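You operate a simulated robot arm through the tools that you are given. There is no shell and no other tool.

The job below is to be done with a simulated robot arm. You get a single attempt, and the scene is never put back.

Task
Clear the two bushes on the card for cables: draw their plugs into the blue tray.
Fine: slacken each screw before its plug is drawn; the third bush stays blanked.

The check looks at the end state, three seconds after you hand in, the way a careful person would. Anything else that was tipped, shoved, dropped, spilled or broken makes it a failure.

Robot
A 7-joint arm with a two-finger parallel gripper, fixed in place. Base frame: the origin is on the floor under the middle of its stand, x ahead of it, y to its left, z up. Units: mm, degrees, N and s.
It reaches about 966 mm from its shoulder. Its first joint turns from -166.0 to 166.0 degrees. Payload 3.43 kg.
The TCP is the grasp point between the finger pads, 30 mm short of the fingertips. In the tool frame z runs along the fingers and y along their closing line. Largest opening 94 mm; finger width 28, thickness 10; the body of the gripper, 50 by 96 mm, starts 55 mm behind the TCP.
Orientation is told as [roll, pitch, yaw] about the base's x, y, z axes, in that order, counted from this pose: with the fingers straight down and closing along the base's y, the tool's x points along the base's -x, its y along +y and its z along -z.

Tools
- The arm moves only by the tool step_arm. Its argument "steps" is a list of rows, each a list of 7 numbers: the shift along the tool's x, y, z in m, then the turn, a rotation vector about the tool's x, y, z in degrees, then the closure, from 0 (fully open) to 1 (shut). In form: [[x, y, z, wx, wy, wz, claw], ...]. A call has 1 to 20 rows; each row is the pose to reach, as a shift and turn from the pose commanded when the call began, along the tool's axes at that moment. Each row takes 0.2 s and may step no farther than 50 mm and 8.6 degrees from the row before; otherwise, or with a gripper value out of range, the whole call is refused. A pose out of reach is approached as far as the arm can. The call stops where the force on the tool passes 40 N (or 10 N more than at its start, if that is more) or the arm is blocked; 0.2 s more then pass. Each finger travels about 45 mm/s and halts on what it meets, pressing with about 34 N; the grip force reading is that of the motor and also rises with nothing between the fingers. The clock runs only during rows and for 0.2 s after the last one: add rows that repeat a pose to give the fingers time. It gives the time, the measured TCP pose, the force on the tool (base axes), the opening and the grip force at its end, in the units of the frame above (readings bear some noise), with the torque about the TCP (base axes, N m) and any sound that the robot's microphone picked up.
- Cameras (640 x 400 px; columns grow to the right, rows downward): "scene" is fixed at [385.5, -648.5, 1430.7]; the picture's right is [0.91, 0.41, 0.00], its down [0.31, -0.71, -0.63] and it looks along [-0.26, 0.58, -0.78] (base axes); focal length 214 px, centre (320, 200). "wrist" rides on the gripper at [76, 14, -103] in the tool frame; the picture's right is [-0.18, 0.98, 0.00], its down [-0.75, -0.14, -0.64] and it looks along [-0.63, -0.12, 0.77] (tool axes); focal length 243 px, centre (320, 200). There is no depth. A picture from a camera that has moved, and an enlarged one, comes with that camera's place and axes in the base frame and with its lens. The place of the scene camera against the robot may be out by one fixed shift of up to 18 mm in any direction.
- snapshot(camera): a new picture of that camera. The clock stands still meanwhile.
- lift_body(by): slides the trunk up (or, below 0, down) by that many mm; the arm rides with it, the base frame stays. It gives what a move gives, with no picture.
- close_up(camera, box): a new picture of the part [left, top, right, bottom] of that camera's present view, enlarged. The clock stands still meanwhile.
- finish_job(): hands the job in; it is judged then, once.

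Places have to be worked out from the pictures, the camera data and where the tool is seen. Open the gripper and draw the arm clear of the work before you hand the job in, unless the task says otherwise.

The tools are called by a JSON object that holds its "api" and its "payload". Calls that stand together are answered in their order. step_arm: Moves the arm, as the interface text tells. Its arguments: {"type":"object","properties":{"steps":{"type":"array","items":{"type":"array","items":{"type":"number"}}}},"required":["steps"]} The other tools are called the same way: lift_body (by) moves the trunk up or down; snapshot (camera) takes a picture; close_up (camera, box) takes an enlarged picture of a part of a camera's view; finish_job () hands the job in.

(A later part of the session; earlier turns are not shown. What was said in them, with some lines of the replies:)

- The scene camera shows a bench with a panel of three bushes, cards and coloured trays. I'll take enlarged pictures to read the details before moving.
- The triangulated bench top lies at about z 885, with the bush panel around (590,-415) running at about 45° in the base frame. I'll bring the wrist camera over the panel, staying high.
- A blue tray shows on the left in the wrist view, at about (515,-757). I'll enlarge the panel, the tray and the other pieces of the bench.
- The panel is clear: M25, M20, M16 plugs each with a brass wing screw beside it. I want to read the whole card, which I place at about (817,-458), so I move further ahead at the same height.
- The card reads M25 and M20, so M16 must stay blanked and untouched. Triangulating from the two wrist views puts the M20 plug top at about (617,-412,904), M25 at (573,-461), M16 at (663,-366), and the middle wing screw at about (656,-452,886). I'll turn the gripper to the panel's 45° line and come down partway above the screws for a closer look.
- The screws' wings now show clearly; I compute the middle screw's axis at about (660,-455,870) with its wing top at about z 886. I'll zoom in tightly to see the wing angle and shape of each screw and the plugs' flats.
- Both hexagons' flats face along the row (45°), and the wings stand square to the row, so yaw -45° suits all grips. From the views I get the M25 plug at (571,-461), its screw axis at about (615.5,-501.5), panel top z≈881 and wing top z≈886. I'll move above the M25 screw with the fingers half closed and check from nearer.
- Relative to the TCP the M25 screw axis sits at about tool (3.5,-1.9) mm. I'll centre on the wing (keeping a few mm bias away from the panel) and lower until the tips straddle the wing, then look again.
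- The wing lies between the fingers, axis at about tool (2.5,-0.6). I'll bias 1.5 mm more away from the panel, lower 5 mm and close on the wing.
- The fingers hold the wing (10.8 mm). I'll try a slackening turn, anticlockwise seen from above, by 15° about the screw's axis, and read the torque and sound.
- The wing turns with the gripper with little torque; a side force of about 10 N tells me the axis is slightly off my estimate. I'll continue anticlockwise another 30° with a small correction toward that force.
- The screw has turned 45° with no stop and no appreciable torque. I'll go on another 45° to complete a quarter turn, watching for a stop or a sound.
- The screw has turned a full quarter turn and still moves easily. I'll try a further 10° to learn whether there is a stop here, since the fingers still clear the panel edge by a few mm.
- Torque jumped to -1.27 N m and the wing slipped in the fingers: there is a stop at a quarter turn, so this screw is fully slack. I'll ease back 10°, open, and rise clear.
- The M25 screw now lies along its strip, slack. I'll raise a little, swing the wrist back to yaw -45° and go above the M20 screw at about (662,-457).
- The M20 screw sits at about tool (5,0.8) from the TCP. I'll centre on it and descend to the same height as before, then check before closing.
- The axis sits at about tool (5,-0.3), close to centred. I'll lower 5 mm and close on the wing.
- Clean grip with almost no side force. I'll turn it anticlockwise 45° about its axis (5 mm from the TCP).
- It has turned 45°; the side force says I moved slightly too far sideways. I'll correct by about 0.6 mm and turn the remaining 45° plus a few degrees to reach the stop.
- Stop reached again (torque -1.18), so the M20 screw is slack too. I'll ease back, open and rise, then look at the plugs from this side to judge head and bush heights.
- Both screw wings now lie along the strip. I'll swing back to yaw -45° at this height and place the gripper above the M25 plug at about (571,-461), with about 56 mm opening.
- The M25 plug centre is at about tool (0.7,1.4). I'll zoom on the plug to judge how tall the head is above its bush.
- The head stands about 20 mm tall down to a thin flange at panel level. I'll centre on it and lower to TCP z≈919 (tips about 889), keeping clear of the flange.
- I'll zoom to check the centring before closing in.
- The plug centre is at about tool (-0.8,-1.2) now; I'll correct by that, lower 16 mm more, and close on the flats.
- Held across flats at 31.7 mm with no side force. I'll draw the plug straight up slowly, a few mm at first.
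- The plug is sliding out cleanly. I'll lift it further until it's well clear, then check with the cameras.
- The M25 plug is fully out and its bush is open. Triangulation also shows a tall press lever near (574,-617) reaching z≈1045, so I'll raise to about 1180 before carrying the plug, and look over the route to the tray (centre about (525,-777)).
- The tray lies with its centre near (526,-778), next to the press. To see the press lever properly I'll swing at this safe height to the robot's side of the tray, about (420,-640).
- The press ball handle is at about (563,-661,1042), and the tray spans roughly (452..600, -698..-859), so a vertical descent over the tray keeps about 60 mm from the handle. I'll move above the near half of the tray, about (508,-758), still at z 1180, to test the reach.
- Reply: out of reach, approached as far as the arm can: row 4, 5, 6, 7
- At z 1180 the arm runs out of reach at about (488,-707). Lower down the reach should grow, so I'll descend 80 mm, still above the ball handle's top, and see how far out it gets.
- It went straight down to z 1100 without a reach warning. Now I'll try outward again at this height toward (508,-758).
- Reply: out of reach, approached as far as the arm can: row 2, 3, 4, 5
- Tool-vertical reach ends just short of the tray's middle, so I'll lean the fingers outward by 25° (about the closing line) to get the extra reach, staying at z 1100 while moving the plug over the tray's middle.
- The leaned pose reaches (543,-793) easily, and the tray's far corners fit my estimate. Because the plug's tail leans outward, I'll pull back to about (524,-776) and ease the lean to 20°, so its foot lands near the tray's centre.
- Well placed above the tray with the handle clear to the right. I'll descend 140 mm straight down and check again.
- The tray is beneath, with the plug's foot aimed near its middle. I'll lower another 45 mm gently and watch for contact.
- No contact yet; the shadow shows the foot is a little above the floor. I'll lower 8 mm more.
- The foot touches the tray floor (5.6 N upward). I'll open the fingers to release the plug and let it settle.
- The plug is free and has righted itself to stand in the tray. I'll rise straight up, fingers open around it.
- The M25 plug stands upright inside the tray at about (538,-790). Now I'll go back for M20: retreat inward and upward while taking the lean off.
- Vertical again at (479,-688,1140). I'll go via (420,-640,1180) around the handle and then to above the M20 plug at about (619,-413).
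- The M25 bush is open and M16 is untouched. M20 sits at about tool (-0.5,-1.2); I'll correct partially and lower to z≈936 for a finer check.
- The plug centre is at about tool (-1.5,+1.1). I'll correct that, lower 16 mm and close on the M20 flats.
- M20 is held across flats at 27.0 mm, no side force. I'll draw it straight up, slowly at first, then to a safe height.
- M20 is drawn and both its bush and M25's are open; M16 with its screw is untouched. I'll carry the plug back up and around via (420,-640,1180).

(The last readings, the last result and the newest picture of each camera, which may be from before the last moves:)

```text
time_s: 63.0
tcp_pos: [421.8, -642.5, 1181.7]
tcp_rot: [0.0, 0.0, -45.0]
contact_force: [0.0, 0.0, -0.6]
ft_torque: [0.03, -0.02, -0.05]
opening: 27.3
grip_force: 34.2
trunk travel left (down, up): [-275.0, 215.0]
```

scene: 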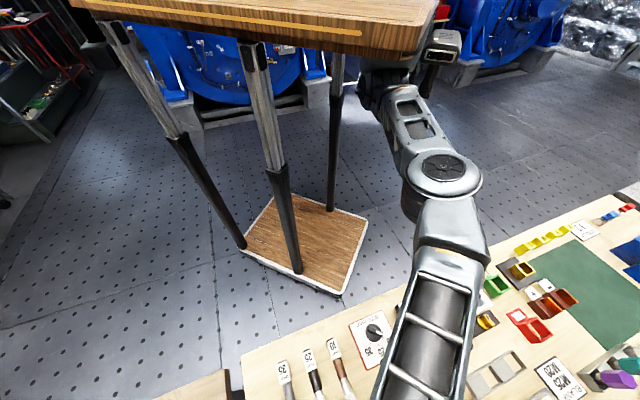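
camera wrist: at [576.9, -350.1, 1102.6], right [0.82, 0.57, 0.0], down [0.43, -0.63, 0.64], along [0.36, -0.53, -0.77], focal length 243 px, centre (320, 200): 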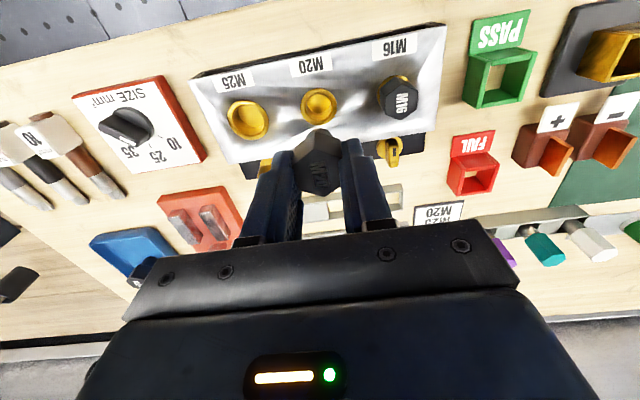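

Now I'll approach the tray again, leaning only 12° this time, since the M20 plug goes in the nearer half (about f 893, some 45 mm short of the M25 plug).

{"api": "step_arm", "payload": {"steps": [[-0.025, -0.005, 0.015, 0, 0, 0, 1.0], [-0.05, -0.01, 0.03, 0, -2, 0, 1.0], [-0.075, -0.015, 0.048, 0, -6, 0, 1.0], [-0.1, -0.02, 0.065, 0, -10, 0, 1.0], [-0.12, -0.0245, 0.08, 0, -12, 0, 1.0], [-0.1319, -0.0265, 0.08, 0, -12, 0, 1.0], [-0.1319, -0.0265, 0.08, 0, -12, 0, 1.0]]}}

{"api": "snapshot", "payload": {"camera": "wrist"}}

{"api": "close_up", "payload": {"camera": "wrist", "box": [220, 30, 420, 180]}}

```text
time_s: 64.6
tcp_pos: [496.3, -751.7, 1100.7]
tcp_rot: [0.0, -12.1, -45.0]
contact_force: [0.3, -0.1, 0.0]
ft_torque: [0.01, -0.04, -0.03]
opening: 27.0
grip_force: 34.0
trunk travel left (down, up): [-275.0, 215.0]
```

```text
taken
camera wrist: at [438.9, -673.9, 1184.8], right [0.82, 0.57, 0.04], down [0.33, -0.53, 0.78], along [0.47, -0.63, -0.62], focal length 243 px, centre (320, 200)
```

wrist: 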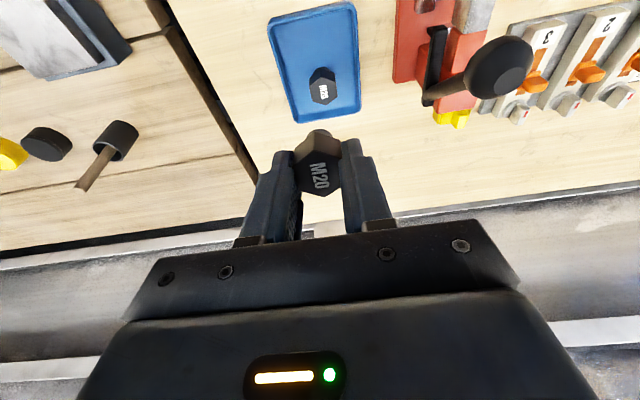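

```text
2.67 times, centred on (320, 105) of wrist
camera zoom: at [438.9, -673.9, 1184.8], right [0.82, 0.57, 0.04], down [0.33, -0.53, 0.78], along [0.47, -0.63, -0.62], focal length 647 px, centre (320, 453)
```

zoom: 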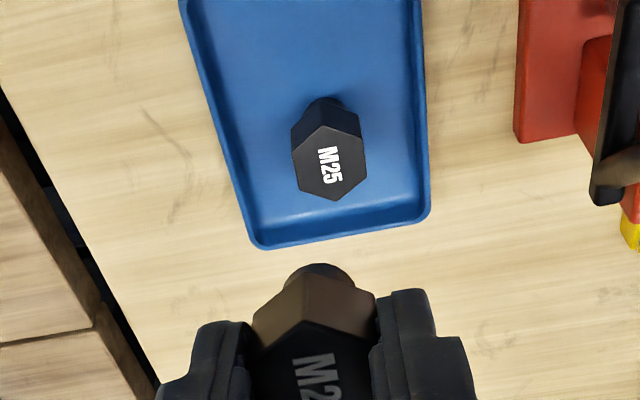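

The tray's near edge is at f≈862 and the M25 plug at (538,-790), as expected; my aim point lies between. I'll descend 140 mm vertically.

{"api": "step_arm", "payload": {"steps": [[0.0073, 0, 0.0342, 0, 0, 0, 1.0], [0.0146, 0, 0.0684, 0, 0, 0, 1.0], [0.0218, 0, 0.1026, 0, 0, 0, 1.0], [0.0291, 0, 0.1369, 0, 0, 0, 1.0], [0.0291, 0, 0.1369, 0, 0, 0, 1.0]]}}

{"api": "snapshot", "payload": {"camera": "wrist"}}

{"api": "close_up", "payload": {"camera": "wrist", "box": [220, 60, 420, 210]}}

```text
time_s: 65.8
tcp_pos: [495.7, -754.4, 963.1]
tcp_rot: [-0.1, -12.0, -44.9]
contact_force: [0.4, -1.1, -0.5]
ft_torque: [0.0, 0.01, -0.04]
opening: 27.2
grip_force: 33.8
trunk travel left (down, up): [-275.0, 215.0]
```

```text
taken
camera wrist: at [438.2, -675.8, 1045.3], right [0.82, 0.57, 0.04], down [0.33, -0.53, 0.78], along [0.47, -0.63, -0.62], focal length 243 px, centre (320, 200)
```

wrist: 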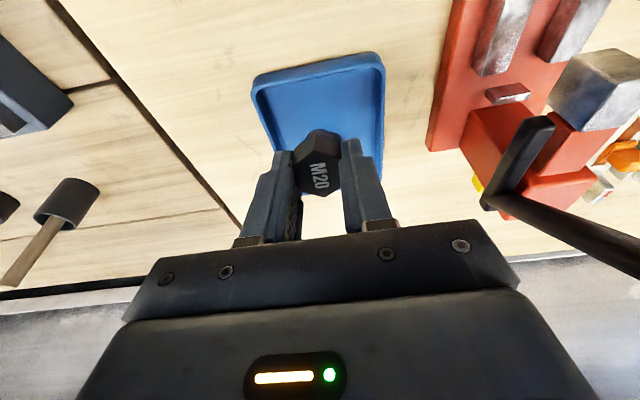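

```text
2.67 times, centred on (320, 135) of wrist
camera zoom: at [438.2, -675.8, 1045.3], right [0.82, 0.57, 0.04], down [0.33, -0.53, 0.78], along [0.47, -0.63, -0.62], focal length 647 px, centre (320, 373)
```

zoom: 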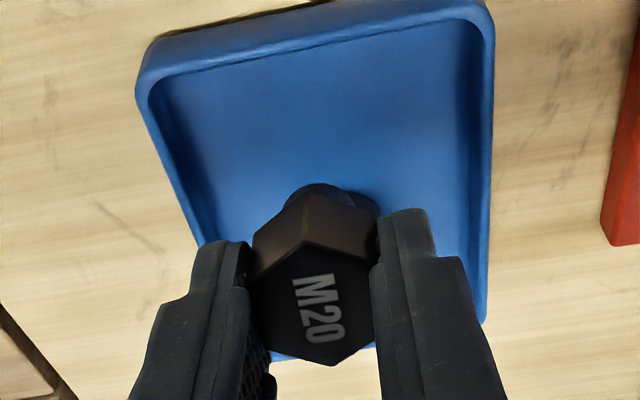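

Aim holds; the M25 plug is hidden just beyond the M20 plug. I'll lower 44 mm more carefully.

{"api": "step_arm", "payload": {"steps": [[0.0031, 0, 0.0147, 0, 0, 0, 1.0], [0.0062, 0, 0.0293, 0, 0, 0, 1.0], [0.0079, 0, 0.0372, 0, 0, 0, 1.0], [0.0089, 0, 0.042, 0, 0, 0, 1.0], [0.0091, 0, 0.043, 0, 0, 0, 1.0], [0.0091, 0, 0.043, 0, 0, 0, 1.0]]}}

{"api": "snapshot", "payload": {"camera": "wrist"}}

{"api": "close_up", "payload": {"camera": "wrist", "box": [220, 60, 420, 210]}}

```text
time_s: 67.2
tcp_pos: [495.6, -752.8, 917.3]
tcp_rot: [0.1, -12.0, -44.9]
contact_force: [-0.1, 0.6, 0.7]
ft_torque: [-0.04, 0.02, -0.02]
opening: 26.8
grip_force: 34.3
trunk travel left (down, up): [-275.0, 215.0]
```

```text
taken
camera wrist: at [437.5, -674.9, 1000.4], right [0.82, 0.57, 0.04], down [0.33, -0.53, 0.78], along [0.47, -0.63, -0.62], focal length 243 px, centre (320, 200)
```

wrist: 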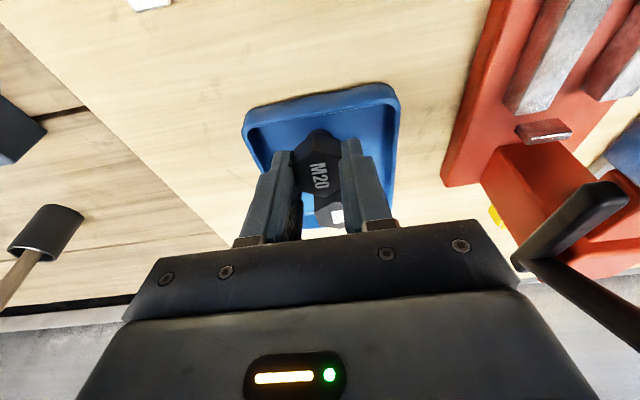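

```text
2.67 times, centred on (320, 135) of wrist
camera zoom: at [437.5, -674.9, 1000.4], right [0.82, 0.57, 0.04], down [0.33, -0.53, 0.78], along [0.47, -0.63, -0.62], focal length 647 px, centre (320, 373)
```

zoom: 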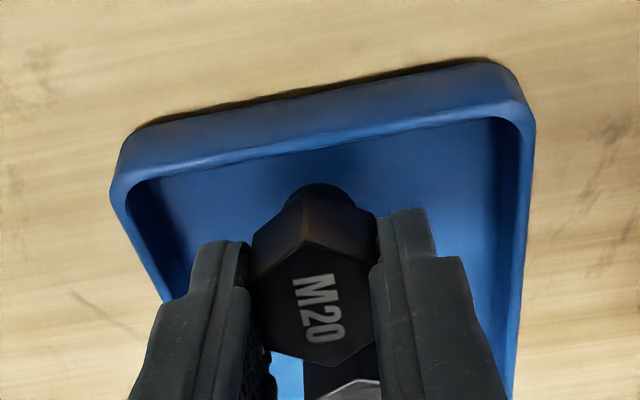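

Both plugs have space: M25's head shows just beyond M20's. I'll lower 8 mm more to touch down.

{"api": "step_arm", "payload": {"steps": [[0.0006, 0, 0.0029, 0, 0, 0, 1.0], [0.0012, 0, 0.0057, 0, 0, 0, 1.0], [0.0017, 0, 0.0078, 0, 0, 0, 1.0], [0.0017, 0, 0.0078, 0, 0, 0, 1.0]]}}

{"api": "close_up", "payload": {"camera": "wrist", "box": [220, 60, 420, 210]}}

```text
time_s: 68.2
tcp_pos: [495.0, -753.6, 908.3]
tcp_rot: [0.0, -12.0, -44.9]
contact_force: [-0.3, 0.2, 1.8]
ft_torque: [0.04, -0.01, -0.02]
opening: 27.1
grip_force: 33.8
trunk travel left (down, up): [-275.0, 215.0]
```

```text
2.67 times, centred on (320, 135) of wrist
camera zoom: at [437.2, -675.2, 992.6], right [0.82, 0.57, 0.04], down [0.33, -0.53, 0.78], along [0.47, -0.63, -0.62], focal length 647 px, centre (320, 373)
```

zoom: 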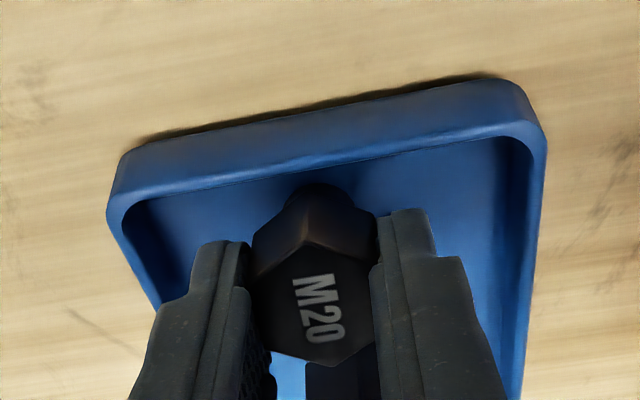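

A slight upward force of 1.8 N; I'll go 2 mm lower to confirm touchdown.

{"api": "step_arm", "payload": {"steps": [[0.0002, 0, 0.001, 0, 0, 0, 1.0], [0.0004, 0, 0.0019, 0, 0, 0, 1.0], [0.0004, 0, 0.0019, 0, 0, 0, 1.0]]}}

```text
time_s: 69.0
tcp_pos: [495.5, -753.3, 909.1]
tcp_rot: [0.0, -12.1, -44.9]
contact_force: [-0.1, -0.1, 12.7]
ft_torque: [0.01, -0.03, -0.02]
opening: 27.3
grip_force: 34.2
trunk travel left (down, up): [-275.0, 215.0]
```

Touchdown is certain (12.7 N), so I'll ease up 1.5 mm and open the fingers to release.

{"api": "step_arm", "payload": {"steps": [[-0.0003, 0, -0.0014, 0, 0, 0, 1.0], [-0.0003, 0, -0.0014, 0, 0, 0, 0.68], [-0.0003, 0, -0.0014, 0, 0, 0, 0.62], [-0.0003, 0, -0.0014, 0, 0, 0, 0.55], [-0.0003, 0, -0.0014, 0, 0, 0, 0.52], [-0.0003, 0, -0.0014, 0, 0, 0, 0.52], [-0.0003, 0, -0.0014, 0, 0, 0, 0.52]]}}

{"api": "close_up", "payload": {"camera": "wrist", "box": [220, 60, 420, 210]}}

```text
time_s: 70.6
tcp_pos: [496.2, -753.1, 910.5]
tcp_rot: [0.0, -11.9, -45.0]
contact_force: [0.1, -0.5, -0.1]
ft_torque: [0.04, -0.02, 0.01]
opening: 45.4
grip_force: 0.1
trunk travel left (down, up): [-275.0, 215.0]
```

```text
2.67 times, centred on (320, 135) of wrist
camera zoom: at [437.7, -675.4, 992.6], right [0.82, 0.57, 0.04], down [0.33, -0.53, 0.78], along [0.47, -0.63, -0.62], focal length 647 px, centre (320, 373)
```

zoom: 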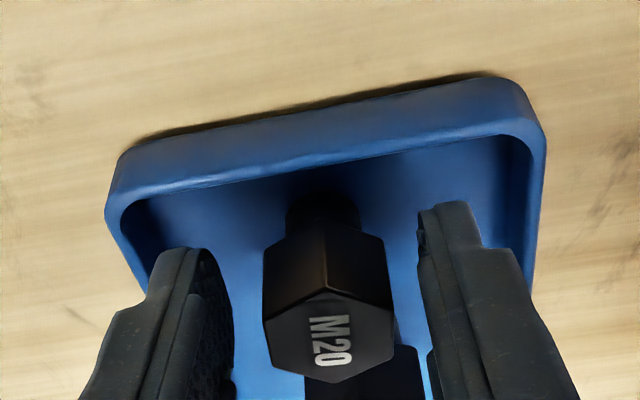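

M20 stands free in the tray. I'll rise straight up clear of it.

{"api": "step_arm", "payload": {"steps": [[-0.0021, 0, -0.0098, 0, 0, 0, 0.5], [-0.0062, 0, -0.0293, 0, 0, 0, 0.5], [-0.0146, 0, -0.0685, 0, 0, 0, 0.5], [-0.0229, 0, -0.1076, 0, 0, 0, 0.5], [-0.0312, 0, -0.1467, 0, 0, 0, 0.5], [-0.0395, 0, -0.1858, 0, 0, 0, 0.5], [-0.0395, 0, -0.1858, 0, 0, 0, 0.5]]}}

{"api": "snapshot", "payload": {"camera": "wrist"}}

{"api": "close_up", "payload": {"camera": "wrist", "box": [220, 0, 420, 150]}}

```text
time_s: 72.2
tcp_pos: [496.1, -752.3, 1099.6]
tcp_rot: [0.0, -12.0, -44.9]
contact_force: [0.4, 0.2, 0.4]
ft_torque: [0.0, 0.02, 0.0]
opening: 47.1
grip_force: 0.0
trunk travel left (down, up): [-275.0, 215.0]
```

```text
taken
camera wrist: at [437.7, -675.2, 1183.3], right [0.82, 0.57, 0.04], down [0.33, -0.53, 0.78], along [0.47, -0.63, -0.62], focal length 243 px, centre (320, 200)
```

wrist: 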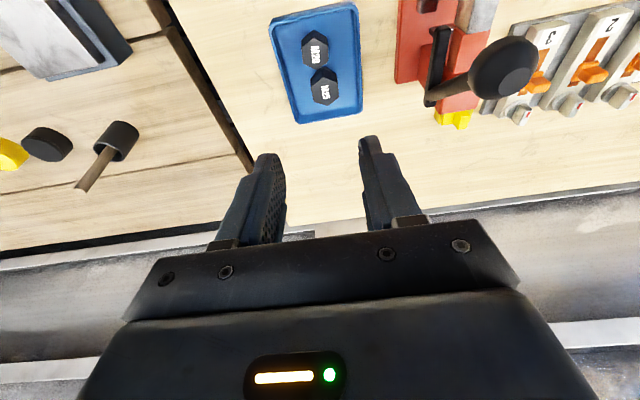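

```text
2.67 times, centred on (320, 75) of wrist
camera zoom: at [437.7, -675.2, 1183.3], right [0.82, 0.57, 0.04], down [0.33, -0.53, 0.78], along [0.47, -0.63, -0.62], focal length 647 px, centre (320, 533)
```

zoom: 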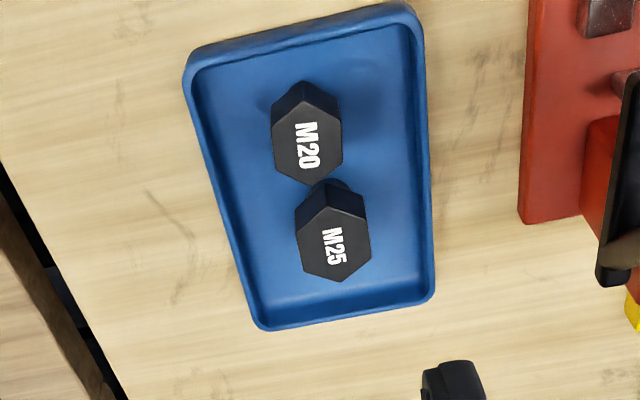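

Both plugs stand inside the blue tray and everything round it is undisturbed. I'll withdraw inward and up, taking the lean off.

{"api": "step_arm", "payload": {"steps": [[0.019, 0.0064, -0.0194, 0, 3, 0, 0.4], [0.038, 0.0128, -0.0388, 0, 6, 0, 0.4], [0.057, 0.0191, -0.0581, 0, 9, 0, 0.4], [0.076, 0.0255, -0.0775, 0, 12, 0, 0.4], [0.076, 0.0255, -0.0775, 0, 12, 0, 0.4]]}}

{"api": "snapshot", "payload": {"camera": "wrist"}}

```text
time_s: 73.4
tcp_pos: [449.0, -670.6, 1158.8]
tcp_rot: [0.0, 0.0, -44.9]
contact_force: [0.7, 0.0, -0.3]
ft_torque: [-0.01, -0.01, 0.03]
opening: 56.4
grip_force: 0.0
trunk travel left (down, up): [-275.0, 215.0]
```

```text
taken
camera wrist: at [405.2, -606.2, 1261.1], right [0.82, 0.57, 0.0], down [0.43, -0.63, 0.64], along [0.36, -0.53, -0.77], focal length 243 px, centre (320, 200)
```

wrist: 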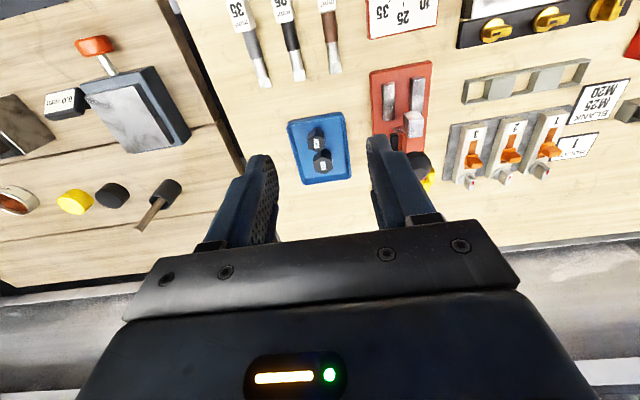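

I'll return to near the start position, away from the bench, opening the gripper fully, then check the panel in the scene view.

{"api": "step_arm", "payload": {"steps": [[0.04, 0.0085, -0.005, 0, 0, 0, 0.4], [0.08, 0.017, -0.01, 0, 0, 0, 0.3], [0.12, 0.0255, -0.015, 0, 0, 0, 0.2], [0.16, 0.034, -0.02, 0, 0, 0, 0.1], [0.2, 0.0425, -0.02, 0, 0, 0, 0], [0.24, 0.051, -0.02, 0, 0, 0, 0], [0.268, 0.0573, -0.02, 0, 0, 0, 0], [0.268, 0.0573, -0.02, 0, 0, 0, 0]]}}

{"api": "snapshot", "payload": {"camera": "scene"}}

{"api": "close_up", "payload": {"camera": "scene", "box": [380, 260, 540, 360]}}

{"api": "snapshot", "payload": {"camera": "wrist"}}

```text
time_s: 75.2
tcp_pos: [299.4, -441.1, 1179.0]
tcp_rot: [0.0, 0.1, -45.0]
contact_force: [0.4, 0.4, -0.1]
ft_torque: [0.03, -0.05, -0.01]
opening: 94.1
grip_force: 0.0
trunk travel left (down, up): [-275.0, 215.0]
```

```text
taken
```

scene: 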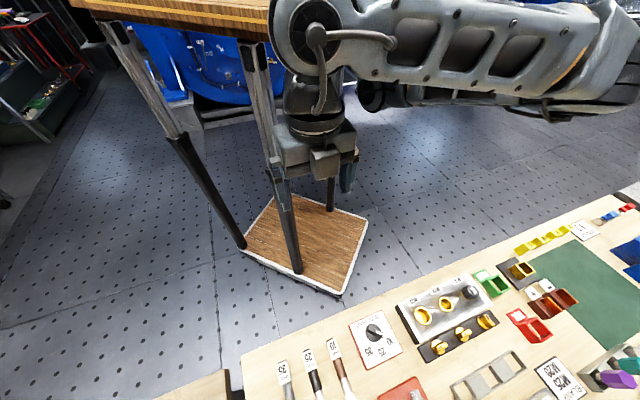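

```text
4.00 times, centred on (460, 310) of scene
camera zoom: at [385.5, -648.5, 1430.7], right [0.91, 0.41, 0.0], down [0.31, -0.71, -0.63], along [-0.26, 0.58, -0.78], focal length 858 px, centre (-240, -240)
```

zoom: 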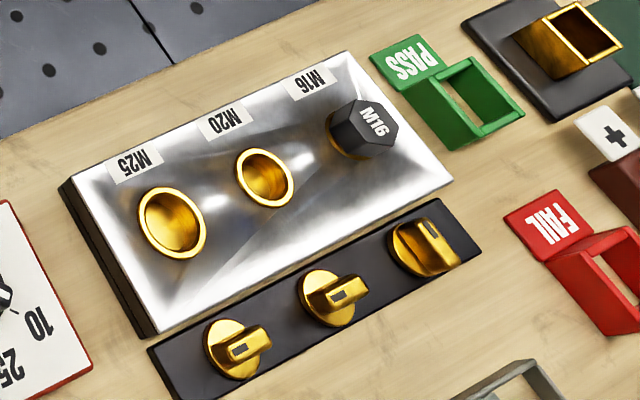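

```text
taken
camera wrist: at [255.7, -376.5, 1281.0], right [0.82, 0.57, 0.0], down [0.43, -0.63, 0.64], along [0.36, -0.53, -0.77], focal length 243 px, centre (320, 200)
```

wrist: 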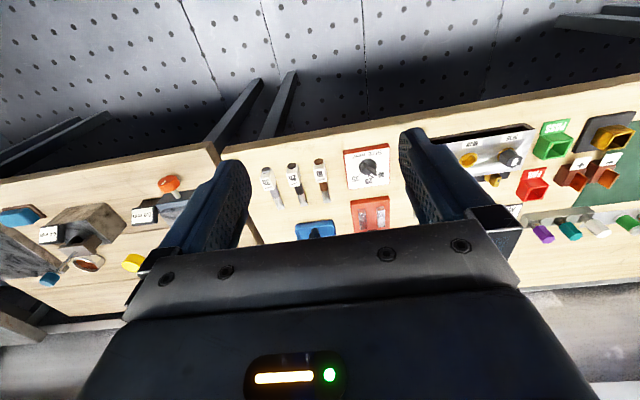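

The panel shows M25 and M20 open with slack screws, M16 plugged and its screw unturned. Another blue item shows on the neighbouring bench at the far left; I'll zoom to be sure which is a tray.

{"api": "close_up", "payload": {"camera": "wrist", "box": [0, 170, 160, 300]}}

{"api": "close_up", "payload": {"camera": "wrist", "box": [250, 140, 420, 245]}}

```text
3.08 times, centred on (80, 235) of wrist
camera zoom: at [255.7, -376.5, 1281.0], right [0.82, 0.57, 0.0], down [0.43, -0.63, 0.64], along [0.36, -0.53, -0.77], focal length 746 px, centre (1058, 92)
```

zoom: 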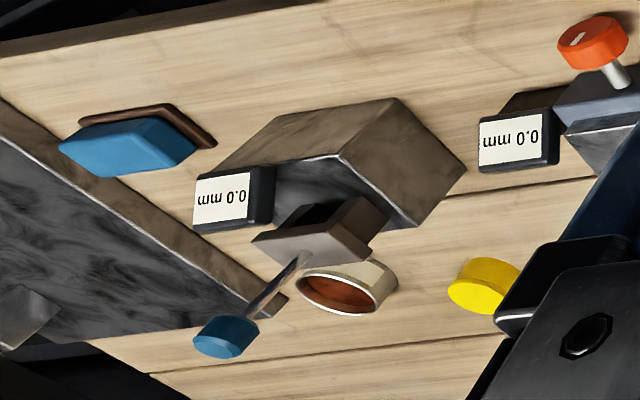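

```text
3.76 times, centred on (335, 192) of wrist
camera zoom: at [255.7, -376.5, 1281.0], right [0.82, 0.57, 0.0], down [0.43, -0.63, 0.64], along [0.36, -0.53, -0.77], focal length 913 px, centre (264, 228)
```

zoom: 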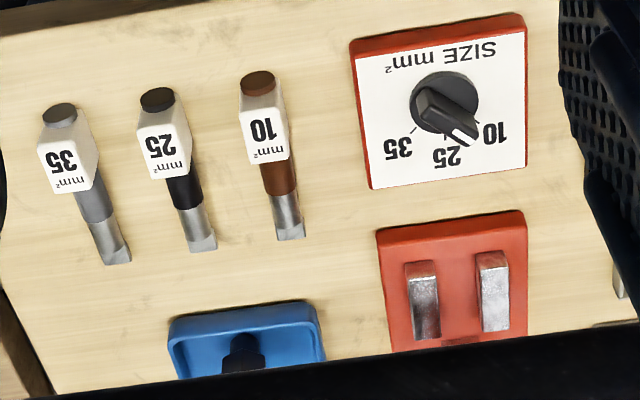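

The other blue item is a solid block on the gauge bench, not a tray. Both named bushes are open with their screws slackened, and their plugs stand in the blue tray. M16 is still blanked, the gripper is open and the arm is clear, so I'm handing the job in.

{"api": "finish_job", "payload": {}}

```text
The job is handed in.
```

The M25 and M20 bushes are clear, and both plugs are standing upright in the blue tray. The job is handed in, but I haven't seen the result of the check.

- **Screws:** I turned the M25 and M20 screws anticlockwise until they stopped, about a quarter turn each. Both were slack before either plug was drawn.
- **Plugs:** each came straight up out of its bush without resistance. To reach the tray I had to lean the gripper outward, but both plugs stood upright once released.
- **Third bush:** M16 is still blanked, and I didn't touch its screw.
- **Everything else:** the last pictures show nothing else tipped or moved. The gripper is open and the arm is back near where it started.
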